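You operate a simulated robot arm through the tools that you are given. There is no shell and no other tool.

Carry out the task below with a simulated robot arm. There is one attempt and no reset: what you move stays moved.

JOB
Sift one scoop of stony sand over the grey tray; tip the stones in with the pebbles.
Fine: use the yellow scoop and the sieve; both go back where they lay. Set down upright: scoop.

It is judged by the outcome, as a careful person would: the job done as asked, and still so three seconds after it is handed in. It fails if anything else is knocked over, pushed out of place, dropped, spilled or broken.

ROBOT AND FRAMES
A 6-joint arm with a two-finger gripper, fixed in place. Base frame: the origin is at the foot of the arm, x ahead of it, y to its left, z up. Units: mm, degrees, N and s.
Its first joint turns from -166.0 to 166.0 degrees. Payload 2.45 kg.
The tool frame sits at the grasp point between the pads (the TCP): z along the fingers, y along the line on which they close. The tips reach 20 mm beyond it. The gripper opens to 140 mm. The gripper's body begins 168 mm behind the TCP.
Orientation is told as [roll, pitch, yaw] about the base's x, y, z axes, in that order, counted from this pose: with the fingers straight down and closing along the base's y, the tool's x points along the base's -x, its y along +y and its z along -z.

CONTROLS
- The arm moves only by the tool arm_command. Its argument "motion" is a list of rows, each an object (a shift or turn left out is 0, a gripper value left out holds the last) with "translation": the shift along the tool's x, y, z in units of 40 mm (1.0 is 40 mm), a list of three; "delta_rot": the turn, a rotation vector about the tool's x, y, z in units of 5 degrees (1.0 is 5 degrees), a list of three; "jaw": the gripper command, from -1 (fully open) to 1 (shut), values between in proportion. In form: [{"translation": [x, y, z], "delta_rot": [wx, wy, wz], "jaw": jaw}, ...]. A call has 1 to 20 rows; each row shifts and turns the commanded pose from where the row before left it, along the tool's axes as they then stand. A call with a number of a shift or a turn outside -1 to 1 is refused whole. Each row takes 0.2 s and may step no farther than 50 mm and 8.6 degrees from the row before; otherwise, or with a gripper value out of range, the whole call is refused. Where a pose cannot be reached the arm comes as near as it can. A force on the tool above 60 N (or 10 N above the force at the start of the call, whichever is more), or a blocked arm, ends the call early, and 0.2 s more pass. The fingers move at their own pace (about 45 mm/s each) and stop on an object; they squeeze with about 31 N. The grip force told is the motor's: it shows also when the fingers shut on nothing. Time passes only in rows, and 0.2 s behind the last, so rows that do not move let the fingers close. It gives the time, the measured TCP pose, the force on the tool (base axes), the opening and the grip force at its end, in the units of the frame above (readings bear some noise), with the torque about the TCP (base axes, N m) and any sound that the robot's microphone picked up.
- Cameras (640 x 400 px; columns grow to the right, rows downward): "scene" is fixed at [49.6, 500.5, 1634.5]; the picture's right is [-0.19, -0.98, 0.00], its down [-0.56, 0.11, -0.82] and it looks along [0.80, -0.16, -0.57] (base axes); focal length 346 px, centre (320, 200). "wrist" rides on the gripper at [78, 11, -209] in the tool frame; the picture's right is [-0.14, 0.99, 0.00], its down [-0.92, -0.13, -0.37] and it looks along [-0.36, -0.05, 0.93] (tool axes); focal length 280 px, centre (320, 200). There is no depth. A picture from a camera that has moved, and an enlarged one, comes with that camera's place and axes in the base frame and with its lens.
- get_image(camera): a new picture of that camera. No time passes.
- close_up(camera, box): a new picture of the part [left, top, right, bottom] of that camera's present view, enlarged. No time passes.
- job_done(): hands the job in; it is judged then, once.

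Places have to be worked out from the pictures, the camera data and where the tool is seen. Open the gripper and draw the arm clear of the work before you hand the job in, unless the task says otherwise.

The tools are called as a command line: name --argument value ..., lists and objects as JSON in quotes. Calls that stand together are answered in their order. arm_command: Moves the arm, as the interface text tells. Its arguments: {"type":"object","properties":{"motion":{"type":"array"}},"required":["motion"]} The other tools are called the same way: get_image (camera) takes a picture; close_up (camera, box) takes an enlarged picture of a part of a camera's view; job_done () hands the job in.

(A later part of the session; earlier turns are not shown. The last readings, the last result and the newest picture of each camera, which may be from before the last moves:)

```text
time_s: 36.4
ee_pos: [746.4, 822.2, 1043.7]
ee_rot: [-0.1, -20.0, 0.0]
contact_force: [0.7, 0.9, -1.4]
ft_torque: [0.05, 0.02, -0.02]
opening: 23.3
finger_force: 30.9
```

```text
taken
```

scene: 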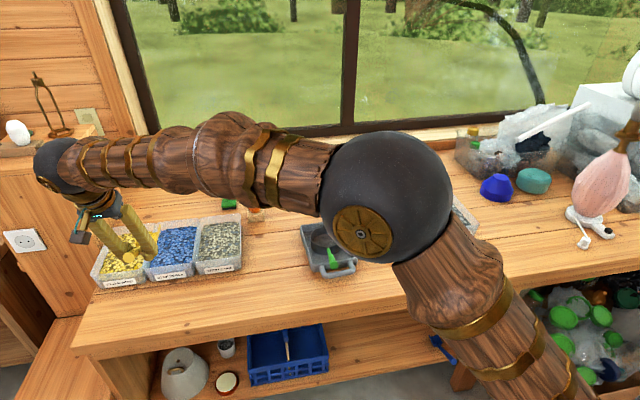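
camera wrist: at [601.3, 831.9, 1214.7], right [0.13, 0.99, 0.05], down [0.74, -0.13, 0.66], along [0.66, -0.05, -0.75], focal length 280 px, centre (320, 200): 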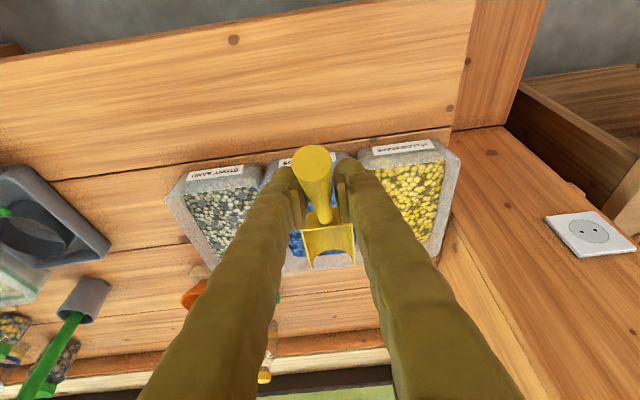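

I move over the stony sand bin at safe height and tip the lip down 30°, ready to dig along x.

arm_command --motion '[{"translation": [-0.324, -0.83, 0.118]}, {"translation": [-0.324, -0.83, 0.118]}, {"translation": [-0.324, -0.83, 0.118]}, {"translation": [-0.324, -0.83, 0.118]}, {"translation": [-0.324, -0.83, 0.118]}, {"delta_rot": [0, 1, 0]}, {"delta_rot": [0, 1, 0]}, {"delta_rot": [0, 1, 0]}, {"delta_rot": [0, 1, 0]}, {"delta_rot": [0, 1, 0]}, {"delta_rot": [0, 1, 0]}, {}]'

get_image --camera "wrist"

close_up --camera "scene" --box '[140, 170, 300, 290]'

```text
time_s: 39.0
ee_pos: [815.9, 654.9, 1044.6]
ee_rot: [0.0, 10.1, -0.1]
contact_force: [-0.7, 0.2, -1.0]
ft_torque: [0.0, 0.04, -0.03]
opening: 23.3
finger_force: 30.8
```

```text
taken
camera wrist: at [775.2, 665.6, 1264.3], right [0.14, 0.99, -0.02], down [0.97, -0.13, 0.2], along [0.2, -0.05, -0.98], focal length 280 px, centre (320, 200)
```

wrist: 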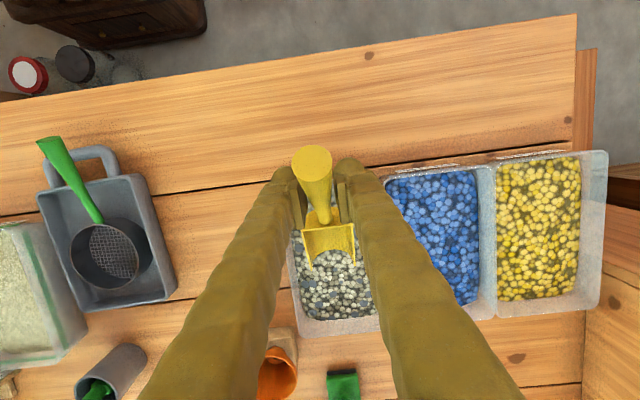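

```text
3.33 times, centred on (220, 230) of scene
camera zoom: at [49.6, 500.5, 1634.5], right [-0.19, -0.98, 0.0], down [-0.56, 0.11, -0.82], along [0.8, -0.16, -0.57], focal length 1152 px, centre (653, 100)
```

zoom: 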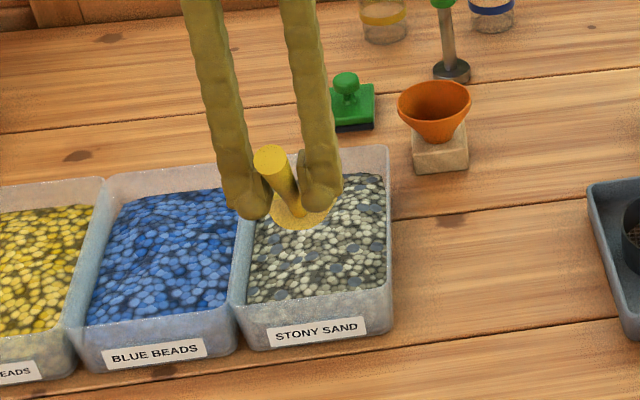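

I lower the lip to just above the gravel surface for a visual height check.

arm_command --motion '[{"translation": [-0.27, 0, 0.675]}, {"translation": [-0.27, 0, 0.675]}, {}]'

close_up --camera "wrist" --box '[240, 130, 400, 370]'

close_up --camera "scene" --box '[180, 200, 260, 280]'

```text
time_s: 39.8
ee_pos: [827.2, 656.4, 987.6]
ee_rot: [0.0, 10.0, 0.0]
contact_force: [-0.1, 0.3, -0.8]
ft_torque: [-0.01, 0.02, 0.0]
opening: 23.1
finger_force: 31.1
```

```text
1.67 times, centred on (320, 250) of wrist
camera zoom: at [786.4, 666.6, 1207.8], right [0.14, 0.99, -0.02], down [0.97, -0.13, 0.2], along [0.2, -0.05, -0.98], focal length 467 px, centre (320, 117)
```

zoom: 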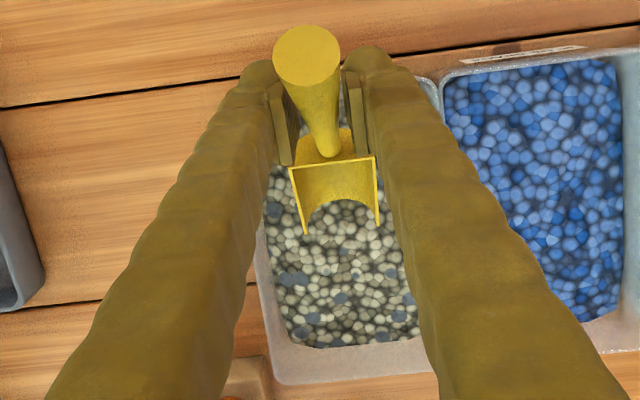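

```text
5.00 times, centred on (220, 240) of scene
camera zoom: at [49.6, 500.5, 1634.5], right [-0.19, -0.98, 0.0], down [-0.56, 0.11, -0.82], along [0.8, -0.16, -0.57], focal length 1728 px, centre (820, 0)
```

zoom: 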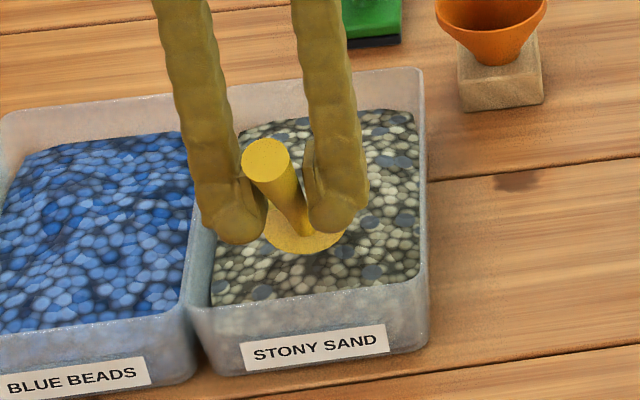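

The lip is at about (918, 656, 880), just above the gravel. I plunge forward and down along the bowl's direction.

arm_command --motion '[{"translation": [-0.19, 0, 0.13]}, {"translation": [-0.19, 0, 0.13]}, {"translation": [-0.19, 0, 0.13]}, {"translation": [-0.19, 0, 0.13]}, {"translation": [-0.19, 0, 0.13]}]'

close_up --camera "wrist" --box '[240, 130, 400, 370]'

close_up --camera "scene" --box '[180, 200, 260, 280]'

```text
time_s: 41.0
ee_pos: [858.7, 654.6, 957.3]
ee_rot: [0.0, 10.0, 0.0]
contact_force: [0.1, 0.4, 0.2]
ft_torque: [0.01, 0.02, -0.04]
opening: 23.2
finger_force: 31.0
```

```text
1.67 times, centred on (320, 250) of wrist
camera zoom: at [819.0, 665.4, 1176.0], right [0.14, 0.99, -0.02], down [0.97, -0.13, 0.2], along [0.2, -0.05, -0.98], focal length 467 px, centre (320, 117)
```

zoom: 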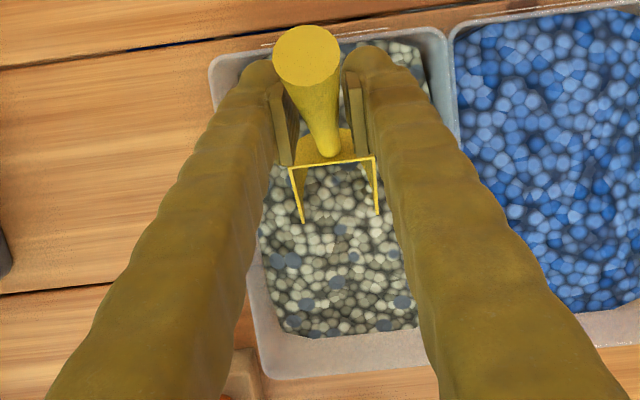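

```text
5.00 times, centred on (220, 240) of scene
camera zoom: at [49.6, 500.5, 1634.5], right [-0.19, -0.98, 0.0], down [-0.56, 0.11, -0.82], along [0.8, -0.16, -0.57], focal length 1728 px, centre (820, 0)
```

zoom: 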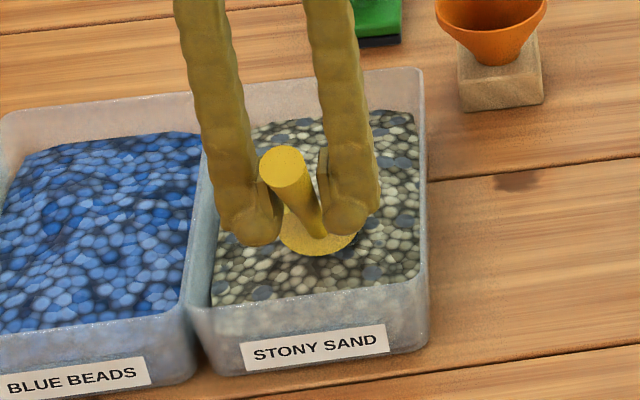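

The bowl enters without resistance. Now I level the scoop while pushing forward through the gravel, ending level at depth.

arm_command --motion '[{"translation": [-0.043, 0, 0.228], "delta_rot": [0, -1, 0]}, {"translation": [-0.059, 0, 0.213], "delta_rot": [0, -1, 0]}, {"translation": [-0.06, 0, 0.2375], "delta_rot": [0, -1, 0]}, {"translation": [-0.063, 0, 0.259], "delta_rot": [0, -1, 0]}, {"translation": [-0.0125, 0, 0.246], "delta_rot": [0, -1, 0]}, {"translation": [0.015, 0, 0.2575], "delta_rot": [0, -1, 0]}, {"translation": [-0.3, 0, 0.11]}, {}]'

close_up --camera "wrist" --box '[240, 130, 400, 370]'

close_up --camera "scene" --box '[180, 200, 260, 280]'

```text
time_s: 42.8
ee_pos: [885.0, 655.9, 897.0]
ee_rot: [0.0, -20.0, 0.0]
contact_force: [-0.4, -0.2, -0.2]
ft_torque: [0.0, 0.08, -0.02]
opening: 23.2
finger_force: 30.8
```

```text
1.67 times, centred on (320, 250) of wrist
camera zoom: at [739.2, 666.1, 1068.0], right [0.13, 0.99, 0.05], down [0.74, -0.13, 0.66], along [0.66, -0.05, -0.75], focal length 467 px, centre (320, 117)
```

zoom: 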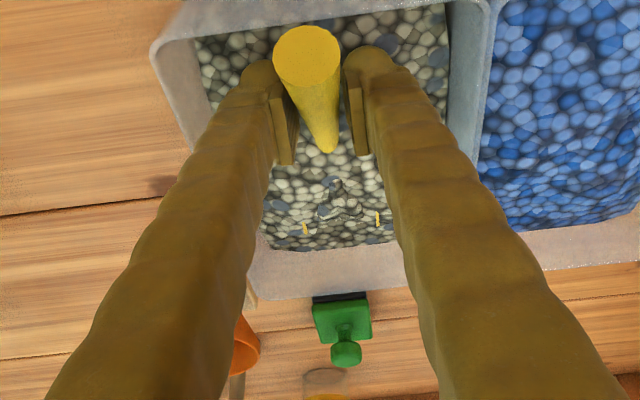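

```text
5.00 times, centred on (220, 240) of scene
camera zoom: at [49.6, 500.5, 1634.5], right [-0.19, -0.98, 0.0], down [-0.56, 0.11, -0.82], along [0.8, -0.16, -0.57], focal length 1728 px, centre (820, 0)
```

zoom: 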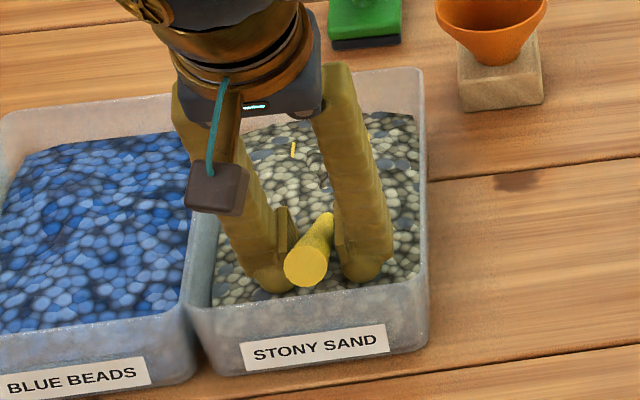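

The bowl is submerged and full, with a mound over it. I tilt back slightly and lift gently straight up.

arm_command --motion '[{"translation": [-0.04, 0, -0.12], "delta_rot": [0, -0.5, 0]}, {"translation": [-0.06, 0, -0.15], "delta_rot": [0, -0.5, 0]}, {"translation": [-0.08, 0, -0.17], "delta_rot": [0, -0.6, 0]}, {"translation": [-0.1175, 0, -0.22]}, {"translation": [-0.1175, 0, -0.22]}, {"translation": [-0.1175, 0, -0.22]}, {"translation": [-0.1175, 0, -0.22]}, {}]'

close_up --camera "wrist" --box '[240, 130, 400, 370]'

close_up --camera "scene" --box '[180, 200, 260, 280]'

```text
time_s: 44.6
ee_pos: [883.2, 655.6, 958.1]
ee_rot: [0.0, -28.1, -0.1]
contact_force: [0.2, 0.9, -1.4]
ft_torque: [-0.03, 0.03, 0.0]
opening: 23.5
finger_force: 31.4
```

```text
1.67 times, centred on (320, 250) of wrist
camera zoom: at [716.8, 665.7, 1106.4], right [0.12, 0.99, 0.06], down [0.64, -0.13, 0.76], along [0.76, -0.05, -0.65], focal length 467 px, centre (320, 117)
```

zoom: 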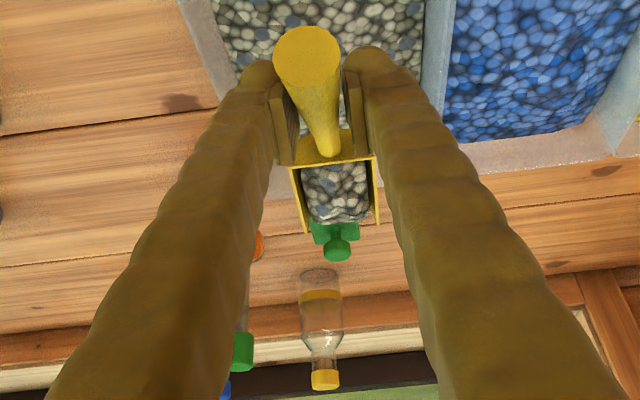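

```text
5.00 times, centred on (220, 240) of scene
camera zoom: at [49.6, 500.5, 1634.5], right [-0.19, -0.98, 0.0], down [-0.56, 0.11, -0.82], along [0.8, -0.16, -0.57], focal length 1728 px, centre (820, 0)
```

zoom: 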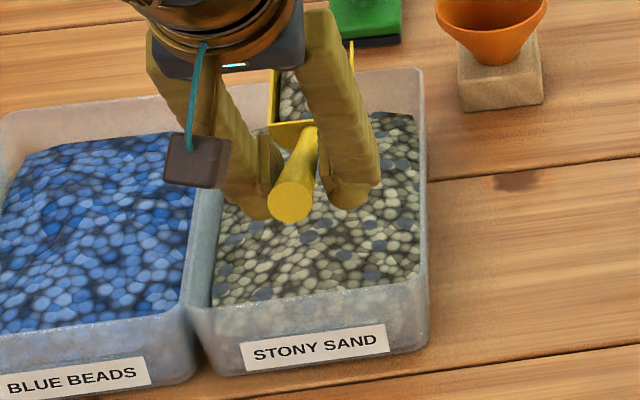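

The scoop came up full of stony sand and nothing spilled. I rise further and carry it smoothly, tilted back, toward the sieve in the tray.

arm_command --motion '[{"translation": [-0.176, 0, -0.33]}, {"translation": [-0.176, 0, -0.33]}, {"translation": [-0.176, 0, -0.33]}, {"translation": [0.109, -0.308, -0.058]}, {"translation": [0.218, -0.616, -0.1155]}, {"translation": [0.218, -0.616, -0.1155]}, {"translation": [0.218, -0.616, -0.1155]}, {"translation": [0.218, -0.616, -0.1155]}, {"translation": [0.218, -0.616, -0.1155]}, {"translation": [0.218, -0.616, -0.1155]}, {"translation": [0.218, -0.616, -0.1155]}, {"translation": [0.218, -0.616, -0.1155]}, {"translation": [0.218, -0.616, -0.1155]}, {"translation": [0.218, -0.616, -0.1155]}, {"translation": [0.218, -0.616, -0.1155]}, {"translation": [0.218, -0.616, -0.1155]}, {"translation": [0.218, -0.616, -0.1155]}, {"translation": [0.109, -0.308, -0.058]}, {}]'

get_image --camera "wrist"

get_image --camera "scene"

```text
time_s: 48.6
ee_pos: [747.7, 309.8, 999.9]
ee_rot: [0.0, -28.0, 0.0]
contact_force: [0.4, 0.4, 0.0]
ft_torque: [0.01, 0.06, -0.01]
opening: 23.3
finger_force: 31.3
```

```text
taken
camera wrist: at [580.2, 319.7, 1148.6], right [0.12, 0.99, 0.06], down [0.64, -0.13, 0.76], along [0.76, -0.05, -0.65], focal length 280 px, centre (320, 200)
```

wrist: 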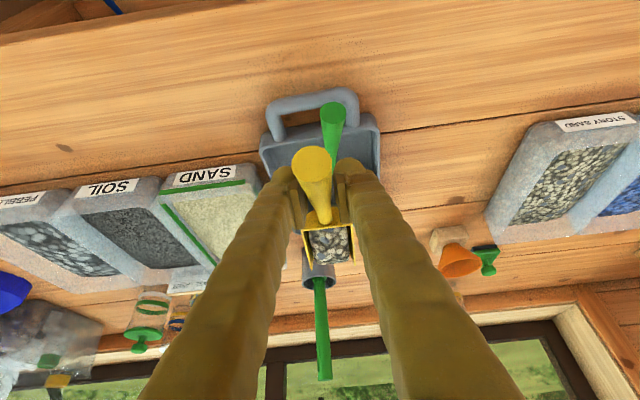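

```text
taken
```

scene: 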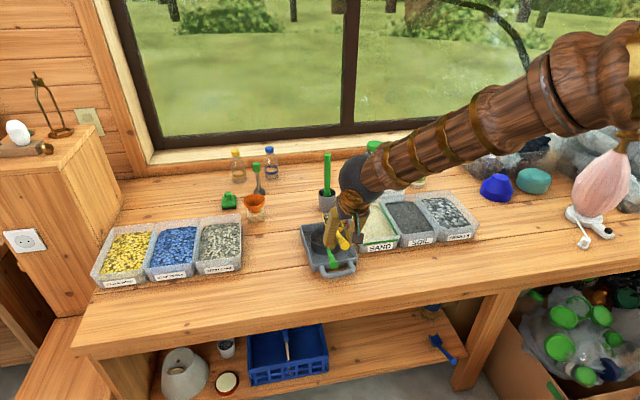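

Contents are intact. I check the alignment of the bowl over the sieve.

close_up --camera "scene" --box '[285, 190, 381, 280]'

close_up --camera "wrist" --box '[240, 80, 400, 300]'

```text
4.44 times, centred on (333, 235) of scene
camera zoom: at [49.6, 500.5, 1634.5], right [-0.19, -0.98, 0.0], down [-0.56, 0.11, -0.82], along [0.8, -0.16, -0.57], focal length 1536 px, centre (262, 44)
```

zoom: 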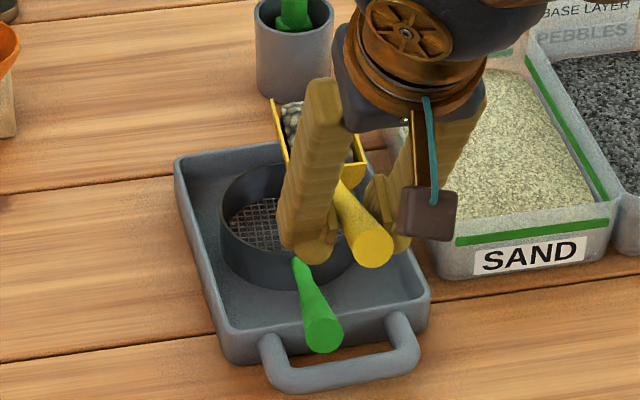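

```text
1.82 times, centred on (320, 190) of wrist
camera zoom: at [580.2, 319.7, 1148.6], right [0.12, 0.99, 0.06], down [0.64, -0.13, 0.76], along [0.76, -0.05, -0.65], focal length 510 px, centre (320, 218)
```

zoom: 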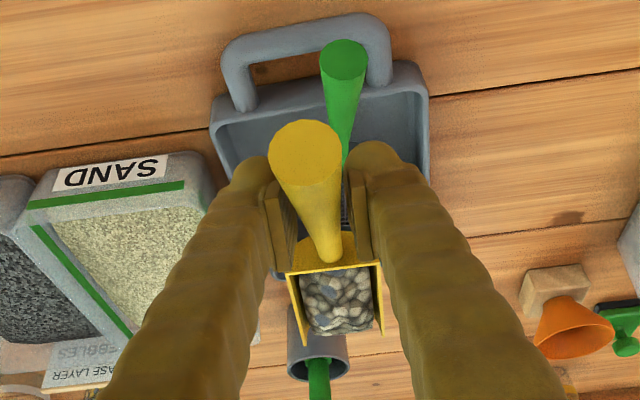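

The bowl sits a few mm low in y, so I shift +5 mm, lower the lip to just above the sieve rim, and start tipping while keeping the lip in place.

arm_command --motion '[{"translation": [0.2275, 0.065, 0.35]}, {"translation": [0.2275, 0.065, 0.35]}, {"translation": [-0.151, 0, -0.109], "delta_rot": [0, 1, 0]}, {"translation": [-0.158, 0, -0.104], "delta_rot": [0, 1, 0]}, {"translation": [-0.172, 0, -0.099], "delta_rot": [0, 1, 0]}, {"translation": [-0.179, 0, -0.097], "delta_rot": [0, 1, 0]}]'

close_up --camera "scene" --box '[285, 190, 381, 280]'

close_up --camera "wrist" --box '[240, 80, 400, 300]'

```text
time_s: 50.0
ee_pos: [762.3, 317.1, 992.7]
ee_rot: [0.1, -8.0, 0.1]
contact_force: [0.1, -1.0, -0.6]
ft_torque: [0.01, 0.11, 0.05]
opening: 23.2
finger_force: 31.2
```

```text
4.44 times, centred on (333, 235) of scene
camera zoom: at [49.6, 500.5, 1634.5], right [-0.19, -0.98, 0.0], down [-0.56, 0.11, -0.82], along [0.8, -0.16, -0.57], focal length 1536 px, centre (262, 44)
```

zoom: 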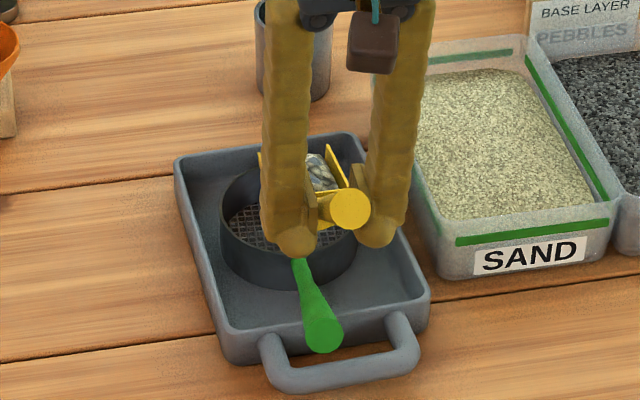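

```text
1.82 times, centred on (320, 190) of wrist
camera zoom: at [656.7, 327.3, 1189.3], right [0.14, 0.99, 0.02], down [0.86, -0.13, 0.49], along [0.49, -0.05, -0.87], focal length 510 px, centre (320, 218)
```

zoom: 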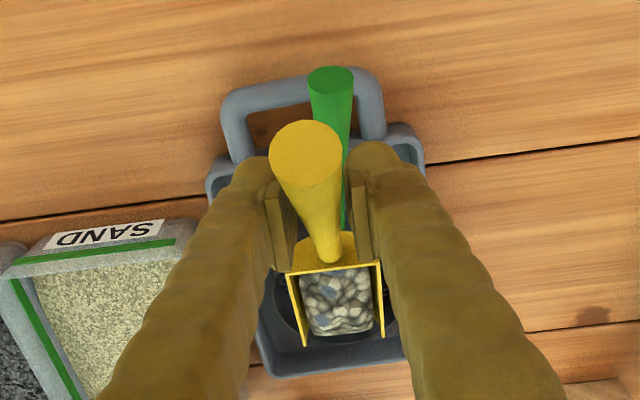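

Aligned over the sieve with the lip about 30 mm above the rim. I continue tipping about the lip, slowly, to about 32°.

arm_command --motion '[{"translation": [-0.193, 0, -0.07], "delta_rot": [0, 1, 0]}, {"translation": [-0.204, 0, -0.15], "delta_rot": [0, 1, 0]}, {"translation": [-0.105, 0, -0.11], "delta_rot": [0, 0.5, 0]}, {"translation": [-0.105, 0, -0.11], "delta_rot": [0, 0.5, 0]}, {"translation": [-0.105, 0, -0.11], "delta_rot": [0, 0.5, 0]}, {"translation": [-0.105, 0, -0.11], "delta_rot": [0, 0.5, 0]}]'

close_up --camera "scene" --box '[285, 190, 381, 280]'

close_up --camera "wrist" --box '[240, 80, 400, 300]'

```text
time_s: 51.4
ee_pos: [796.8, 316.5, 1019.3]
ee_rot: [0.0, 12.1, 0.0]
contact_force: [0.4, 0.2, -1.0]
ft_torque: [0.01, 0.05, -0.01]
opening: 23.3
finger_force: 30.7
```

```text
4.44 times, centred on (333, 235) of scene
camera zoom: at [49.6, 500.5, 1634.5], right [-0.19, -0.98, 0.0], down [-0.56, 0.11, -0.82], along [0.8, -0.16, -0.57], focal length 1536 px, centre (262, 44)
```

zoom: 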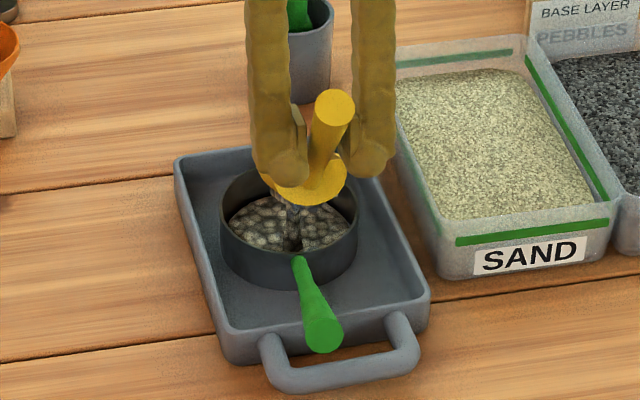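

```text
1.82 times, centred on (320, 190) of wrist
camera zoom: at [763.2, 326.5, 1240.6], right [0.13, 0.99, -0.03], down [0.98, -0.13, 0.17], along [0.16, -0.05, -0.99], focal length 510 px, centre (320, 218)
```

zoom: 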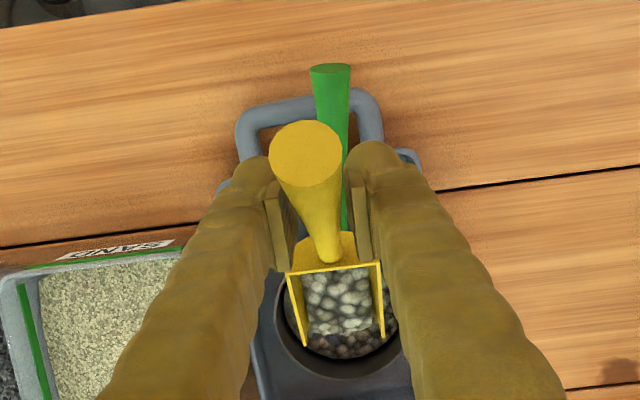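

Material is flowing into the sieve. I continue tipping slowly to about 72° to empty the bowl.

arm_command --motion '[{"translation": [-0.105, 0, -0.11], "delta_rot": [0, 0.5, 0]}, {"translation": [-0.105, 0, -0.11], "delta_rot": [0, 0.5, 0]}, {"translation": [-0.105, 0, -0.11], "delta_rot": [0, 0.5, 0]}, {"translation": [-0.105, 0, -0.11], "delta_rot": [0, 0.5, 0]}, {"translation": [-0.105, 0, -0.11], "delta_rot": [0, 0.5, 0]}, {"translation": [-0.105, 0, -0.11], "delta_rot": [0, 0.5, 0]}, {"translation": [-0.105, 0, -0.11], "delta_rot": [0, 0.5, 0]}, {"translation": [-0.105, 0, -0.11], "delta_rot": [0, 0.5, 0]}, {"translation": [-0.105, 0, -0.11], "delta_rot": [0, 0.5, 0]}, {"translation": [-0.105, 0, -0.11], "delta_rot": [0, 0.5, 0]}, {"translation": [-0.105, 0, -0.11], "delta_rot": [0, 0.5, 0]}, {"translation": [-0.105, 0, -0.11], "delta_rot": [0, 0.5, 0]}, {}, {}]'

close_up --camera "scene" --box '[285, 170, 381, 280]'

close_up --camera "wrist" --box '[240, 80, 400, 300]'

```text
time_s: 54.4
ee_pos: [856.7, 314.0, 1038.4]
ee_rot: [0.1, 41.6, -0.1]
contact_force: [-0.7, -0.7, -0.9]
ft_torque: [0.01, -0.03, -0.01]
opening: 23.3
finger_force: 30.6
out of reach, approached as far as the arm can: row 12
```

```text
3.64 times, centred on (333, 225) of scene
camera zoom: at [49.6, 500.5, 1634.5], right [-0.19, -0.98, 0.0], down [-0.56, 0.11, -0.82], along [0.8, -0.16, -0.57], focal length 1256 px, centre (273, 109)
```

zoom: 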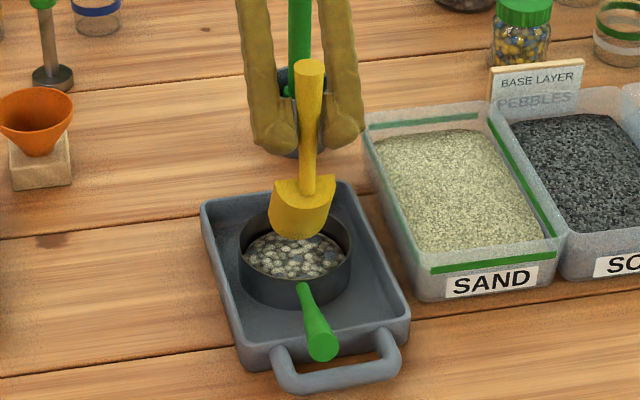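

```text
1.82 times, centred on (320, 190) of wrist
camera zoom: at [936.9, 324.7, 1246.9], right [0.1, 0.99, -0.09], down [0.93, -0.13, -0.34], along [-0.35, -0.05, -0.94], focal length 510 px, centre (320, 218)
```

zoom: 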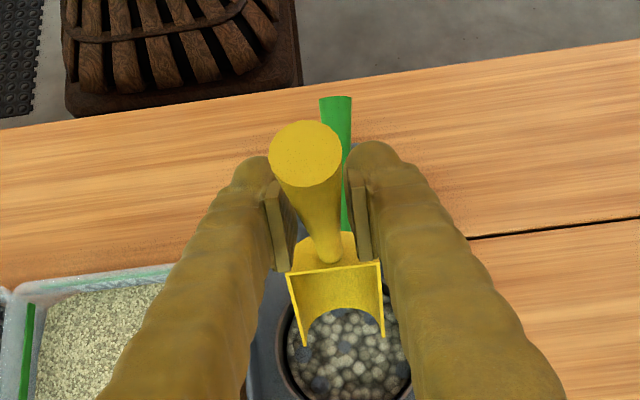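

The scoop is empty and everything landed in the sieve; the arm hit its tilt limit at 62°, which sufficed. I back off by tilting up with a slight rise, then lift away.

arm_command --motion '[{"translation": [0.25, 0, 0.12], "delta_rot": [0, -1, 0]}, {"translation": [0.25, 0, 0.12], "delta_rot": [0, -1, 0]}, {"translation": [0.25, 0, 0.1], "delta_rot": [0, -1, 0]}, {"translation": [0.25, 0, 0.1], "delta_rot": [0, -1, 0]}, {"translation": [0.25, 0, 0.05], "delta_rot": [0, -1, 0]}, {"translation": [0.25, 0, 0], "delta_rot": [0, -1, 0]}, {"translation": [0.1, 0, -0.5], "delta_rot": [0, -1, 0]}, {"translation": [0, 0, -0.7], "delta_rot": [0, -1, 0]}, {}]'

get_image --camera "wrist"

close_up --camera "scene" --box '[270, 170, 400, 280]'

```text
time_s: 56.4
ee_pos: [794.9, 313.7, 1098.8]
ee_rot: [0.0, 2.0, 0.0]
contact_force: [0.3, 0.4, -0.6]
ft_torque: [-0.03, 0.03, 0.01]
opening: 23.1
finger_force: 31.0
```

```text
taken
camera wrist: at [724.6, 323.6, 1309.7], right [0.14, 0.99, 0.0], down [0.93, -0.13, 0.34], along [0.33, -0.05, -0.94], focal length 280 px, centre (320, 200)
```

wrist: 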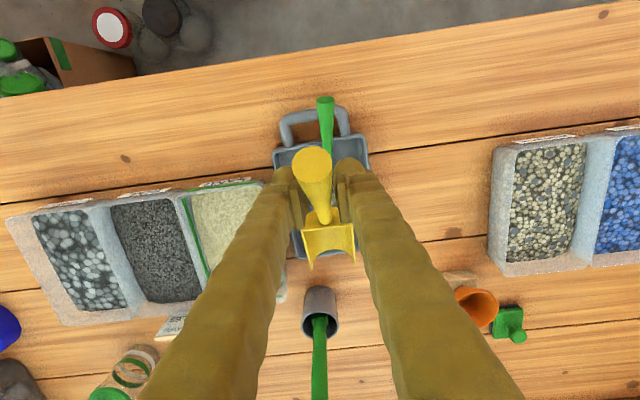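

```text
3.64 times, centred on (335, 225) of scene
camera zoom: at [49.6, 500.5, 1634.5], right [-0.19, -0.98, 0.0], down [-0.56, 0.11, -0.82], along [0.8, -0.16, -0.57], focal length 1256 px, centre (266, 109)
```

zoom: 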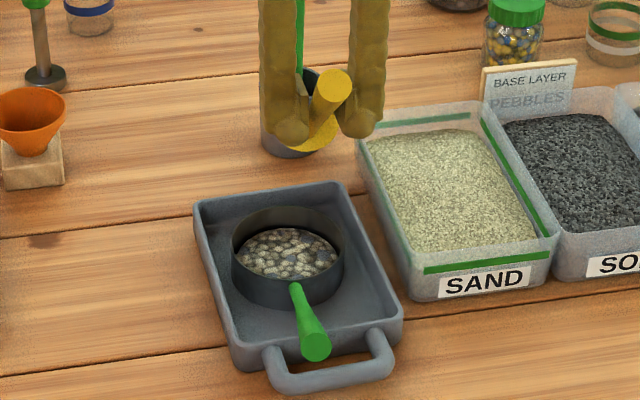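

Stones and sand are all in the sieve, with nothing spilled. I level the scoop and carry it back to above its place.

arm_command --motion '[{"delta_rot": [0, -1, 0]}, {"delta_rot": [0, -1, 0]}, {"delta_rot": [0, -1, 0]}, {"delta_rot": [0, -1, 0]}, {"delta_rot": [0, -0.4, 0]}, {"translation": [0.115, 0.908, 0.063]}, {"translation": [0.115, 0.908, 0.063]}, {"translation": [0.115, 0.908, 0.063]}, {"translation": [0.115, 0.908, 0.063]}, {"translation": [0.115, 0.908, 0.063]}, {"translation": [0.115, 0.908, 0.063]}, {"translation": [0.115, 0.908, 0.063]}, {"translation": [0.115, 0.908, 0.063]}, {"translation": [0.115, 0.908, 0.063]}, {"translation": [0.115, 0.908, 0.063]}, {"translation": [0.115, 0.908, 0.063]}, {"translation": [0.115, 0.908, 0.063]}, {"translation": [0.115, 0.908, 0.063]}, {"translation": [0.115, 0.908, 0.063]}, {}]'

arm_command --motion '[{"delta_rot": [0.342, 0, 0.94]}, {"delta_rot": [0.342, 0, 0.94]}, {"delta_rot": [0.342, 0, 0.94]}, {"delta_rot": [0.342, 0, 0.94]}, {"delta_rot": [0.342, 0, 0.94]}, {"delta_rot": [0.342, 0, 0.94]}, {"delta_rot": [0.342, 0, 0.94]}, {"delta_rot": [0.342, 0, 0.94]}, {"delta_rot": [0.342, 0, 0.94]}, {"delta_rot": [0.342, 0, 0.94]}, {"delta_rot": [0.342, 0, 0.94]}, {"delta_rot": [0.342, 0, 0.94]}, {"delta_rot": [0.342, 0, 0.94]}, {"delta_rot": [0.342, 0, 0.94]}, {"delta_rot": [0.342, 0, 0.94]}, {"delta_rot": [0.342, 0, 0.94]}, {"delta_rot": [0.342, 0, 0.94]}, {"delta_rot": [0.342, 0, 0.94]}, {}]'

get_image --camera "wrist"

get_image --camera "scene"

```text
time_s: 60.6
ee_pos: [751.1, 823.9, 1047.3]
ee_rot: [0.0, -20.0, -0.1]
contact_force: [-0.1, 0.6, -0.8]
ft_torque: [0.0, 0.04, 0.0]
opening: 23.1
finger_force: 31.2
```

```text
time_s: 64.6
ee_pos: [749.1, 821.5, 1043.2]
ee_rot: [0.0, -19.8, -90.0]
contact_force: [-0.2, -0.8, -1.1]
ft_torque: [0.04, 0.04, -0.01]
opening: 23.2
finger_force: 31.8
```

```text
taken
camera wrist: at [760.3, 966.3, 1215.1], right [0.99, -0.13, 0.05], down [-0.13, -0.74, 0.66], along [-0.05, -0.66, -0.75], focal length 280 px, centre (320, 200)
```

wrist: 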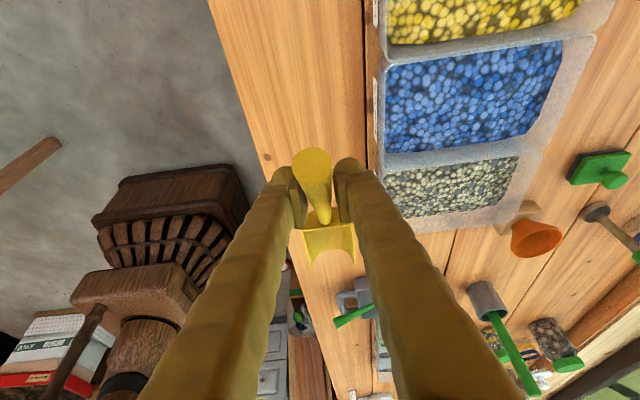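

```text
taken
```

scene: 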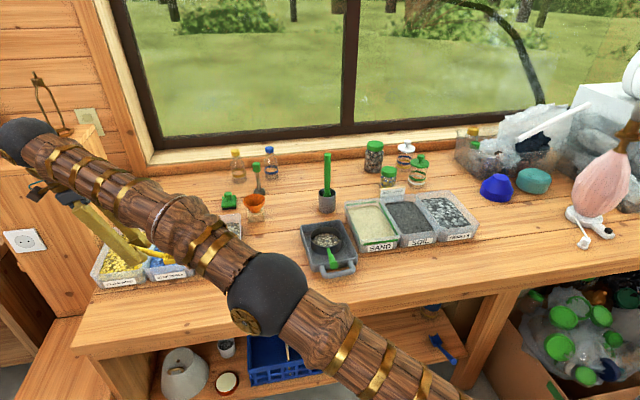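

Above its place in the original orientation. I lower it, slowing near the bench.

arm_command --motion '[{"translation": [0.342, -0.05, 0.94]}, {"translation": [0.342, 0, 0.94]}, {"translation": [0.342, 0, 0.94]}, {"translation": [0.171, 0, 0.47]}, {"translation": [0.05, 0, 0.14]}, {}]'

```text
time_s: 66.0
ee_pos: [749.7, 822.9, 898.9]
ee_rot: [0.0, -20.1, -90.1]
contact_force: [0.6, 0.7, -0.8]
ft_torque: [0.06, -0.03, 0.02]
opening: 23.2
finger_force: 31.2
```

11 mm to go; I correct x by −2.5 mm and lower in small steps.

arm_command --motion '[{"translation": [0.034, -0.06, 0.094]}, {"translation": [0.026, 0, 0.07]}, {"translation": [0.013, 0, 0.035]}, {}]'

close_up --camera "scene" --box '[100, 220, 220, 320]'

```text
time_s: 67.0
ee_pos: [746.7, 823.2, 891.2]
ee_rot: [0.0, -20.0, -90.1]
contact_force: [0.0, 0.7, -0.6]
ft_torque: [0.07, -0.01, -0.01]
opening: 23.1
finger_force: 30.5
```

```text
4.00 times, centred on (160, 270) of scene
camera zoom: at [49.6, 500.5, 1634.5], right [-0.19, -0.98, 0.0], down [-0.56, 0.11, -0.82], along [0.8, -0.16, -0.57], focal length 1382 px, centre (960, -80)
```

zoom: 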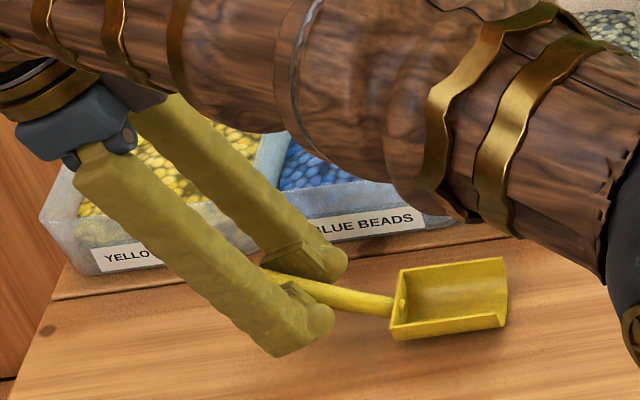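

It's nearly identical to the original view. I lower the last 3 mm, watching for contact.

arm_command --motion '[{"translation": [0.013, 0, 0.035]}, {"translation": [0.009, 0, 0.024]}, {}]'

arm_command --motion '[{"translation": [0.005, 0, 0.013]}, {}]'

```text
time_s: 67.8
ee_pos: [746.2, 822.5, 887.4]
ee_rot: [0.0, -19.9, -90.1]
contact_force: [0.8, -3.2, 6.2]
ft_torque: [-1.02, -0.02, 0.04]
opening: 23.2
finger_force: 31.4
```

```text
time_s: 68.4
ee_pos: [746.5, 823.8, 887.6]
ee_rot: [0.1, -20.1, -90.0]
contact_force: [0.9, -2.2, 8.5]
ft_torque: [-0.6, -0.01, 0.01]
opening: 23.1
finger_force: 30.8
```

Contact with about 8 N upward at z≈887.5, matching the pick-up height. I open the gripper gently and check the scoop stays upright.

arm_command --motion '[{"translation": [-0.005, 0, -0.013]}, {"jaw": 0.28}, {}, {}, {}, {}]'

close_up --camera "scene" --box '[100, 220, 220, 320]'

get_image --camera "wrist"

```text
time_s: 69.8
ee_pos: [745.8, 824.0, 886.9]
ee_rot: [-0.1, -20.1, -90.1]
contact_force: [0.1, 0.0, -0.5]
ft_torque: [0.01, -0.01, 0.01]
opening: 50.8
finger_force: 0.0
```

```text
4.00 times, centred on (160, 270) of scene
camera zoom: at [49.6, 500.5, 1634.5], right [-0.19, -0.98, 0.0], down [-0.56, 0.11, -0.82], along [0.8, -0.16, -0.57], focal length 1382 px, centre (960, -80)
```

zoom: 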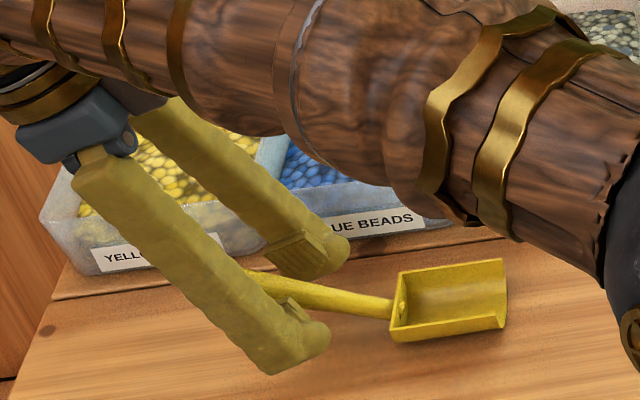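

```text
taken
camera wrist: at [757.2, 967.9, 1058.4], right [0.99, -0.13, 0.05], down [-0.13, -0.74, 0.66], along [-0.05, -0.66, -0.75], focal length 280 px, centre (320, 200)
```

wrist: 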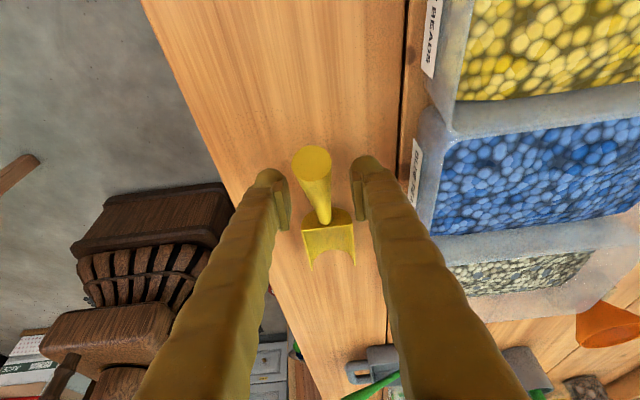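

The scoop stands upright at its original place. I retreat straight up, level the tool, yaw back to −4.4° and return to above the sieve handle.

arm_command --motion '[{"translation": [-0.171, 0, -0.47]}, {"translation": [-0.342, 0, -0.94]}, {"translation": [-0.342, 0, -0.94]}, {"translation": [-0.342, 0, -0.94]}, {"delta_rot": [0, 1, 0]}, {"delta_rot": [0, 1, 0]}, {"delta_rot": [0, 1, 0]}, {"delta_rot": [0, 1, 0]}, {}]'

arm_command --motion '[{"delta_rot": [0, 0, -1]}, {"delta_rot": [0, 0, -1]}, {"delta_rot": [0, 0, -1]}, {"delta_rot": [0, 0, -1]}, {"delta_rot": [0, 0, -1]}, {"delta_rot": [0, 0, -1]}, {"delta_rot": [0, 0, -1]}, {"delta_rot": [0, 0, -1]}, {"delta_rot": [0, 0, -1]}, {"delta_rot": [0, 0, -1]}, {"delta_rot": [0, 0, -1]}, {"delta_rot": [0, 0, -1]}, {"delta_rot": [0, 0, -1]}, {"delta_rot": [0, 0, -1]}, {"delta_rot": [0, 0, -1]}, {"delta_rot": [0, 0, -1]}, {"delta_rot": [0, 0, -1]}, {"delta_rot": [0, 0, -0.13]}, {}]'

arm_command --motion '[{"translation": [-0.1215, -0.947, 0]}, {"translation": [-0.1215, -0.947, 0]}, {"translation": [-0.1215, -0.947, 0]}, {"translation": [-0.1215, -0.947, 0]}, {"translation": [-0.1215, -0.947, 0]}, {"translation": [-0.1215, -0.947, 0]}, {"translation": [-0.1215, -0.947, 0]}, {"translation": [-0.1215, -0.947, 0]}, {"translation": [-0.1215, -0.947, 0]}, {"translation": [-0.1215, -0.947, 0]}, {"translation": [-0.1215, -0.947, 0]}, {"translation": [-0.1215, -0.947, 0]}, {"translation": [-0.1215, -0.947, 0]}, {}]'

get_image --camera "wrist"

get_image --camera "scene"

```text
time_s: 71.8
ee_pos: [746.8, 822.1, 1028.9]
ee_rot: [0.0, -0.1, -90.1]
contact_force: [-0.2, -0.5, 0.7]
ft_torque: [0.0, 0.02, 0.01]
opening: 50.2
finger_force: 0.0
```

```text
time_s: 75.8
ee_pos: [745.4, 822.5, 1027.8]
ee_rot: [0.0, 0.1, -4.3]
contact_force: [0.4, 0.4, 0.8]
ft_torque: [0.0, 0.0, -0.01]
opening: 50.4
finger_force: 0.0
```

```text
time_s: 78.8
ee_pos: [773.3, 327.2, 1027.0]
ee_rot: [0.0, 0.0, -4.5]
contact_force: [1.0, 0.5, 0.2]
ft_torque: [-0.02, -0.02, -0.01]
opening: 50.2
finger_force: 0.1
```

```text
taken
camera wrist: at [696.2, 342.8, 1237.4], right [0.21, 0.98, 0.0], down [0.91, -0.2, 0.37], along [0.36, -0.08, -0.93], focal length 280 px, centre (320, 200)
```

wrist: 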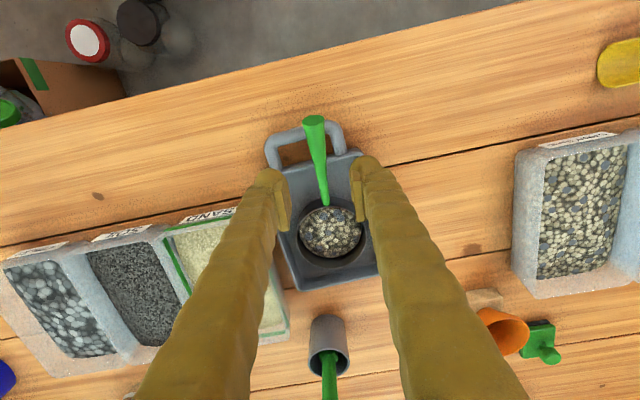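

```text
taken
```

scene: 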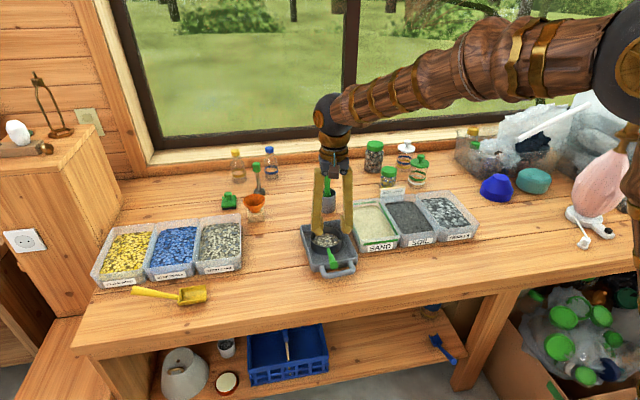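

The scoop is back where it lay. I descend onto the sieve handle at the release pose and grip it.

arm_command --motion '[{"translation": [0.035, -0.015, 0.8]}, {"translation": [0.035, -0.015, 0.8]}, {"translation": [0, 0, 0.8]}, {"translation": [0, 0, 0.62]}, {}]'

close_up --camera "scene" --box '[285, 190, 381, 280]'

close_up --camera "wrist" --box '[220, 110, 420, 350]'

```text
time_s: 80.0
ee_pos: [772.3, 325.6, 908.0]
ee_rot: [-0.1, 0.0, -4.3]
contact_force: [-0.2, 0.0, -0.5]
ft_torque: [0.0, 0.0, -0.02]
opening: 50.1
finger_force: 0.1
```

```text
4.44 times, centred on (333, 235) of scene
camera zoom: at [49.6, 500.5, 1634.5], right [-0.19, -0.98, 0.0], down [-0.56, 0.11, -0.82], along [0.8, -0.16, -0.57], focal length 1536 px, centre (262, 44)
```

zoom: 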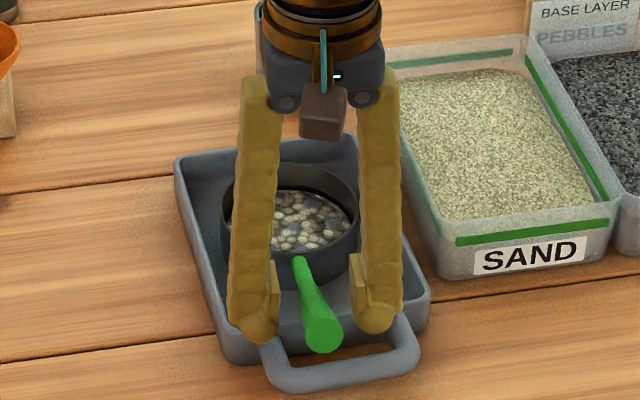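

```text
1.67 times, centred on (320, 230) of wrist
camera zoom: at [695.3, 341.3, 1117.1], right [0.21, 0.98, 0.0], down [0.91, -0.2, 0.37], along [0.36, -0.08, -0.93], focal length 467 px, centre (320, 150)
```

zoom: 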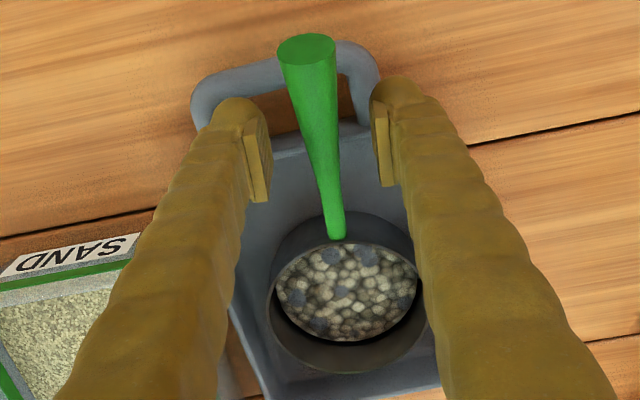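

The handle lies between the pads. I close and lift slightly, keeping the ring inside the tray for sifting.

arm_command --motion '[{"jaw": 1}, {}, {}, {}, {}, {"translation": [0, 0, -0.1]}, {"translation": [0, 0, -0.2]}, {"translation": [0, 0, -0.2]}, {}]'

close_up --camera "scene" --box '[285, 190, 381, 280]'

close_up --camera "wrist" --box '[220, 110, 420, 350]'

```text
time_s: 82.0
ee_pos: [770.1, 324.7, 927.4]
ee_rot: [0.0, 0.0, -4.4]
contact_force: [0.8, 0.0, -1.6]
ft_torque: [0.02, 0.2, 0.01]
opening: 23.6
finger_force: 31.1
```

```text
4.44 times, centred on (333, 235) of scene
camera zoom: at [49.6, 500.5, 1634.5], right [-0.19, -0.98, 0.0], down [-0.56, 0.11, -0.82], along [0.8, -0.16, -0.57], focal length 1536 px, centre (262, 44)
```

zoom: 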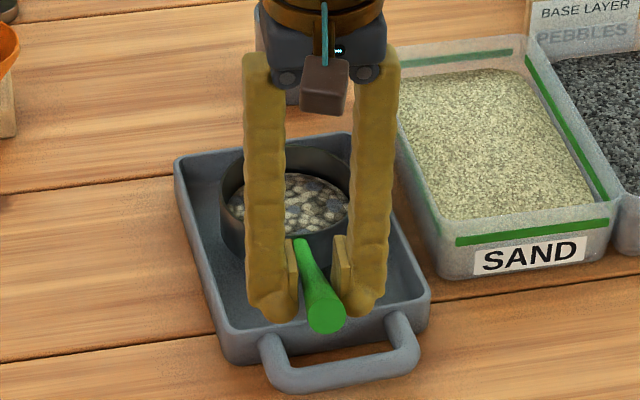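

```text
1.67 times, centred on (320, 230) of wrist
camera zoom: at [693.3, 341.5, 1136.5], right [0.21, 0.98, 0.0], down [0.91, -0.2, 0.37], along [0.36, -0.08, -0.93], focal length 467 px, centre (320, 150)
```

zoom: 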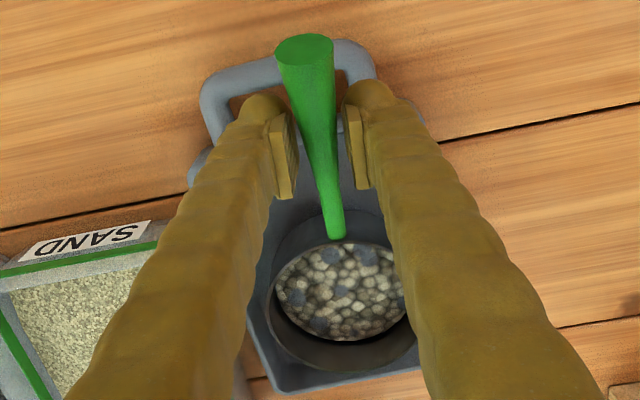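

The sieve is lifted about 20 mm, still inside the tray walls. I shake it back and forth along x to sift.

arm_command --motion '[{"translation": [0.25, 0, 0]}, {"translation": [-0.5, 0, 0]}, {"translation": [0.5, 0, 0]}, {"translation": [-0.5, 0, 0]}, {"translation": [0.5, 0, 0]}, {"translation": [-0.5, 0, 0]}, {"translation": [0.5, 0, 0]}, {"translation": [-0.5, 0, 0]}, {"translation": [0.5, 0, 0]}, {"translation": [-0.5, 0, 0]}, {"translation": [0.5, 0, 0]}, {"translation": [-0.25, 0, 0]}, {}, {}]'

close_up --camera "scene" --box '[285, 190, 381, 280]'

close_up --camera "wrist" --box '[220, 110, 420, 350]'

```text
time_s: 85.0
ee_pos: [768.8, 326.5, 927.3]
ee_rot: [0.0, 0.0, -4.4]
contact_force: [-0.9, -0.1, -1.4]
ft_torque: [0.01, 0.16, 0.0]
opening: 23.6
finger_force: 31.4
```

```text
4.44 times, centred on (333, 235) of scene
camera zoom: at [49.6, 500.5, 1634.5], right [-0.19, -0.98, 0.0], down [-0.56, 0.11, -0.82], along [0.8, -0.16, -0.57], focal length 1536 px, centre (262, 44)
```

zoom: 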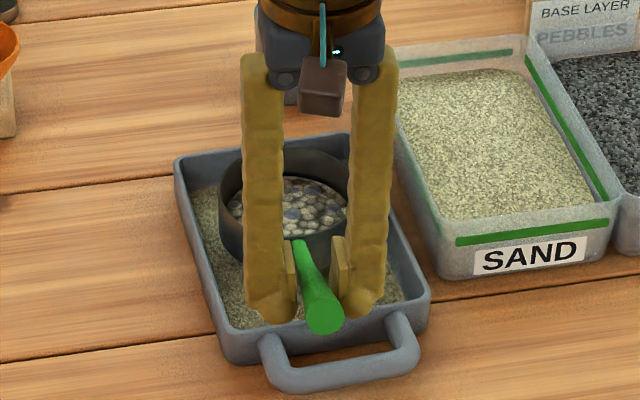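

```text
1.67 times, centred on (320, 230) of wrist
camera zoom: at [691.9, 343.0, 1137.0], right [0.21, 0.98, 0.0], down [0.91, -0.2, 0.37], along [0.36, -0.08, -0.93], focal length 467 px, centre (320, 150)
```

zoom: 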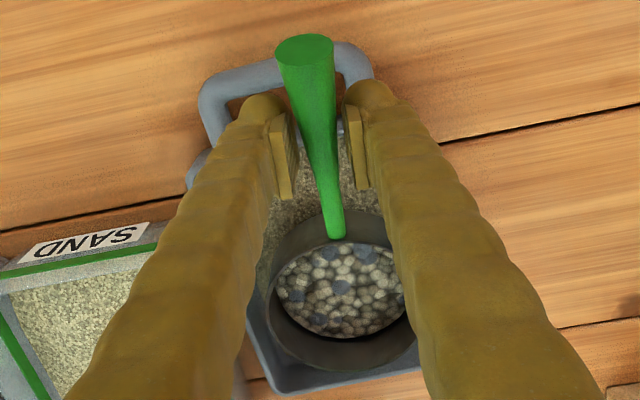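

Sand is collecting in the tray and the sieve's level is dropping. I keep shaking.

arm_command --motion '[{"translation": [0.25, 0, 0]}, {"translation": [-0.5, 0, 0]}, {"translation": [0.5, 0, 0]}, {"translation": [-0.5, 0, 0]}, {"translation": [0.5, 0, 0]}, {"translation": [-0.5, 0, 0]}, {"translation": [0.5, 0, 0]}, {"translation": [-0.5, 0, 0]}, {"translation": [0.5, 0, 0]}, {"translation": [-0.5, 0, 0]}, {"translation": [0.5, 0, 0]}, {"translation": [-0.5, 0, 0]}, {"translation": [0.5, 0, 0]}, {"translation": [-0.5, 0, 0]}, {"translation": [0.5, 0, 0]}, {"translation": [-0.5, 0, 0]}, {"translation": [0.5, 0, 0]}, {"translation": [-0.25, 0, 0]}, {}]'

close_up --camera "wrist" --box '[220, 110, 420, 350]'

arm_command --motion '[{"translation": [0.25, 0, 0]}, {"translation": [-0.5, 0, 0]}, {"translation": [0.5, 0, 0]}, {"translation": [-0.5, 0, 0]}, {"translation": [0.5, 0, 0]}, {"translation": [-0.5, 0, 0]}, {"translation": [0.5, 0, 0]}, {"translation": [-0.5, 0, 0]}, {"translation": [0.5, 0, 0]}, {"translation": [-0.5, 0, 0]}, {"translation": [0.5, 0, 0]}, {"translation": [-0.5, 0, 0]}, {"translation": [0.5, 0, 0]}, {"translation": [-0.5, 0, 0]}, {"translation": [0.5, 0, 0]}, {"translation": [-0.5, 0, 0]}, {"translation": [0.5, 0, 0]}, {"translation": [-0.25, 0, 0]}, {}]'

close_up --camera "wrist" --box '[220, 110, 420, 350]'

close_up --camera "scene" --box '[285, 190, 381, 280]'

```text
time_s: 89.0
ee_pos: [765.3, 325.9, 926.4]
ee_rot: [0.0, 0.0, -4.4]
contact_force: [1.2, -0.2, -2.1]
ft_torque: [0.04, 0.17, 0.0]
opening: 23.6
finger_force: 30.8
```

```text
1.67 times, centred on (320, 230) of wrist
camera zoom: at [689.5, 342.0, 1135.6], right [0.21, 0.98, 0.0], down [0.91, -0.2, 0.37], along [0.36, -0.08, -0.93], focal length 467 px, centre (320, 150)
```

zoom: 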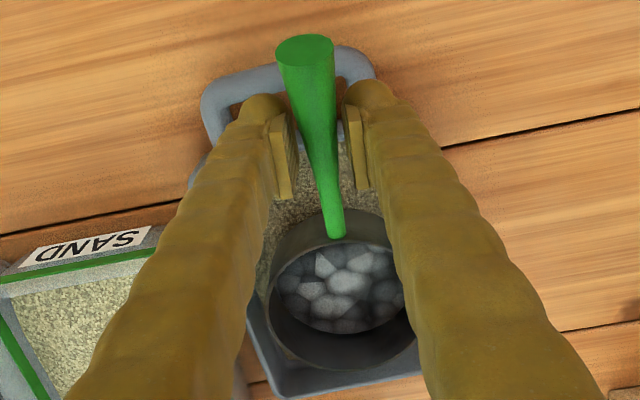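

```text
time_s: 93.0
ee_pos: [769.6, 326.3, 925.5]
ee_rot: [0.0, 0.1, -4.4]
contact_force: [-0.1, -0.4, -0.8]
ft_torque: [0.0, 0.21, -0.01]
opening: 23.6
finger_force: 30.5
```

```text
1.67 times, centred on (320, 230) of wrist
camera zoom: at [692.4, 341.6, 1134.5], right [0.21, 0.98, 0.0], down [0.91, -0.2, 0.37], along [0.36, -0.08, -0.93], focal length 467 px, centre (320, 150)
```

zoom: 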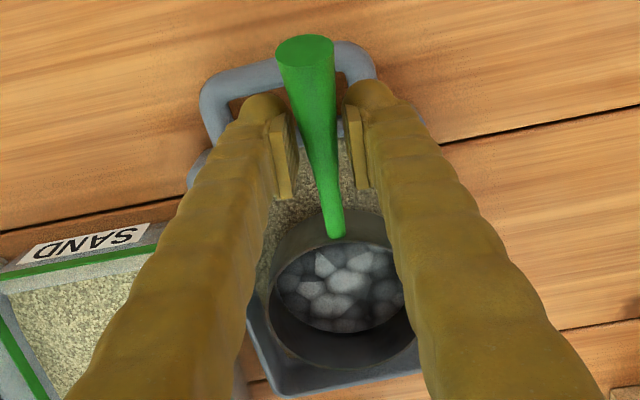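

```text
4.44 times, centred on (333, 235) of scene
camera zoom: at [49.6, 500.5, 1634.5], right [-0.19, -0.98, 0.0], down [-0.56, 0.11, -0.82], along [0.8, -0.16, -0.57], focal length 1536 px, centre (262, 44)
```

zoom: 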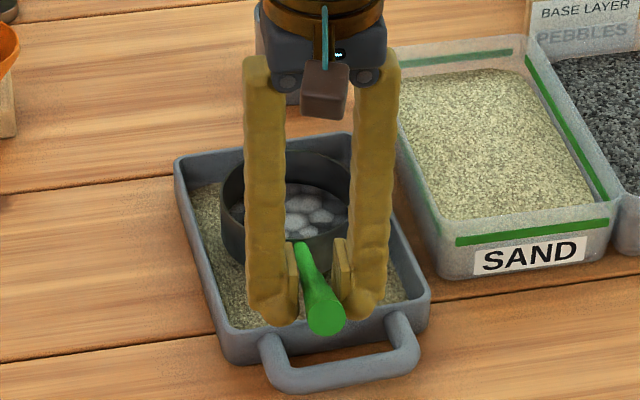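

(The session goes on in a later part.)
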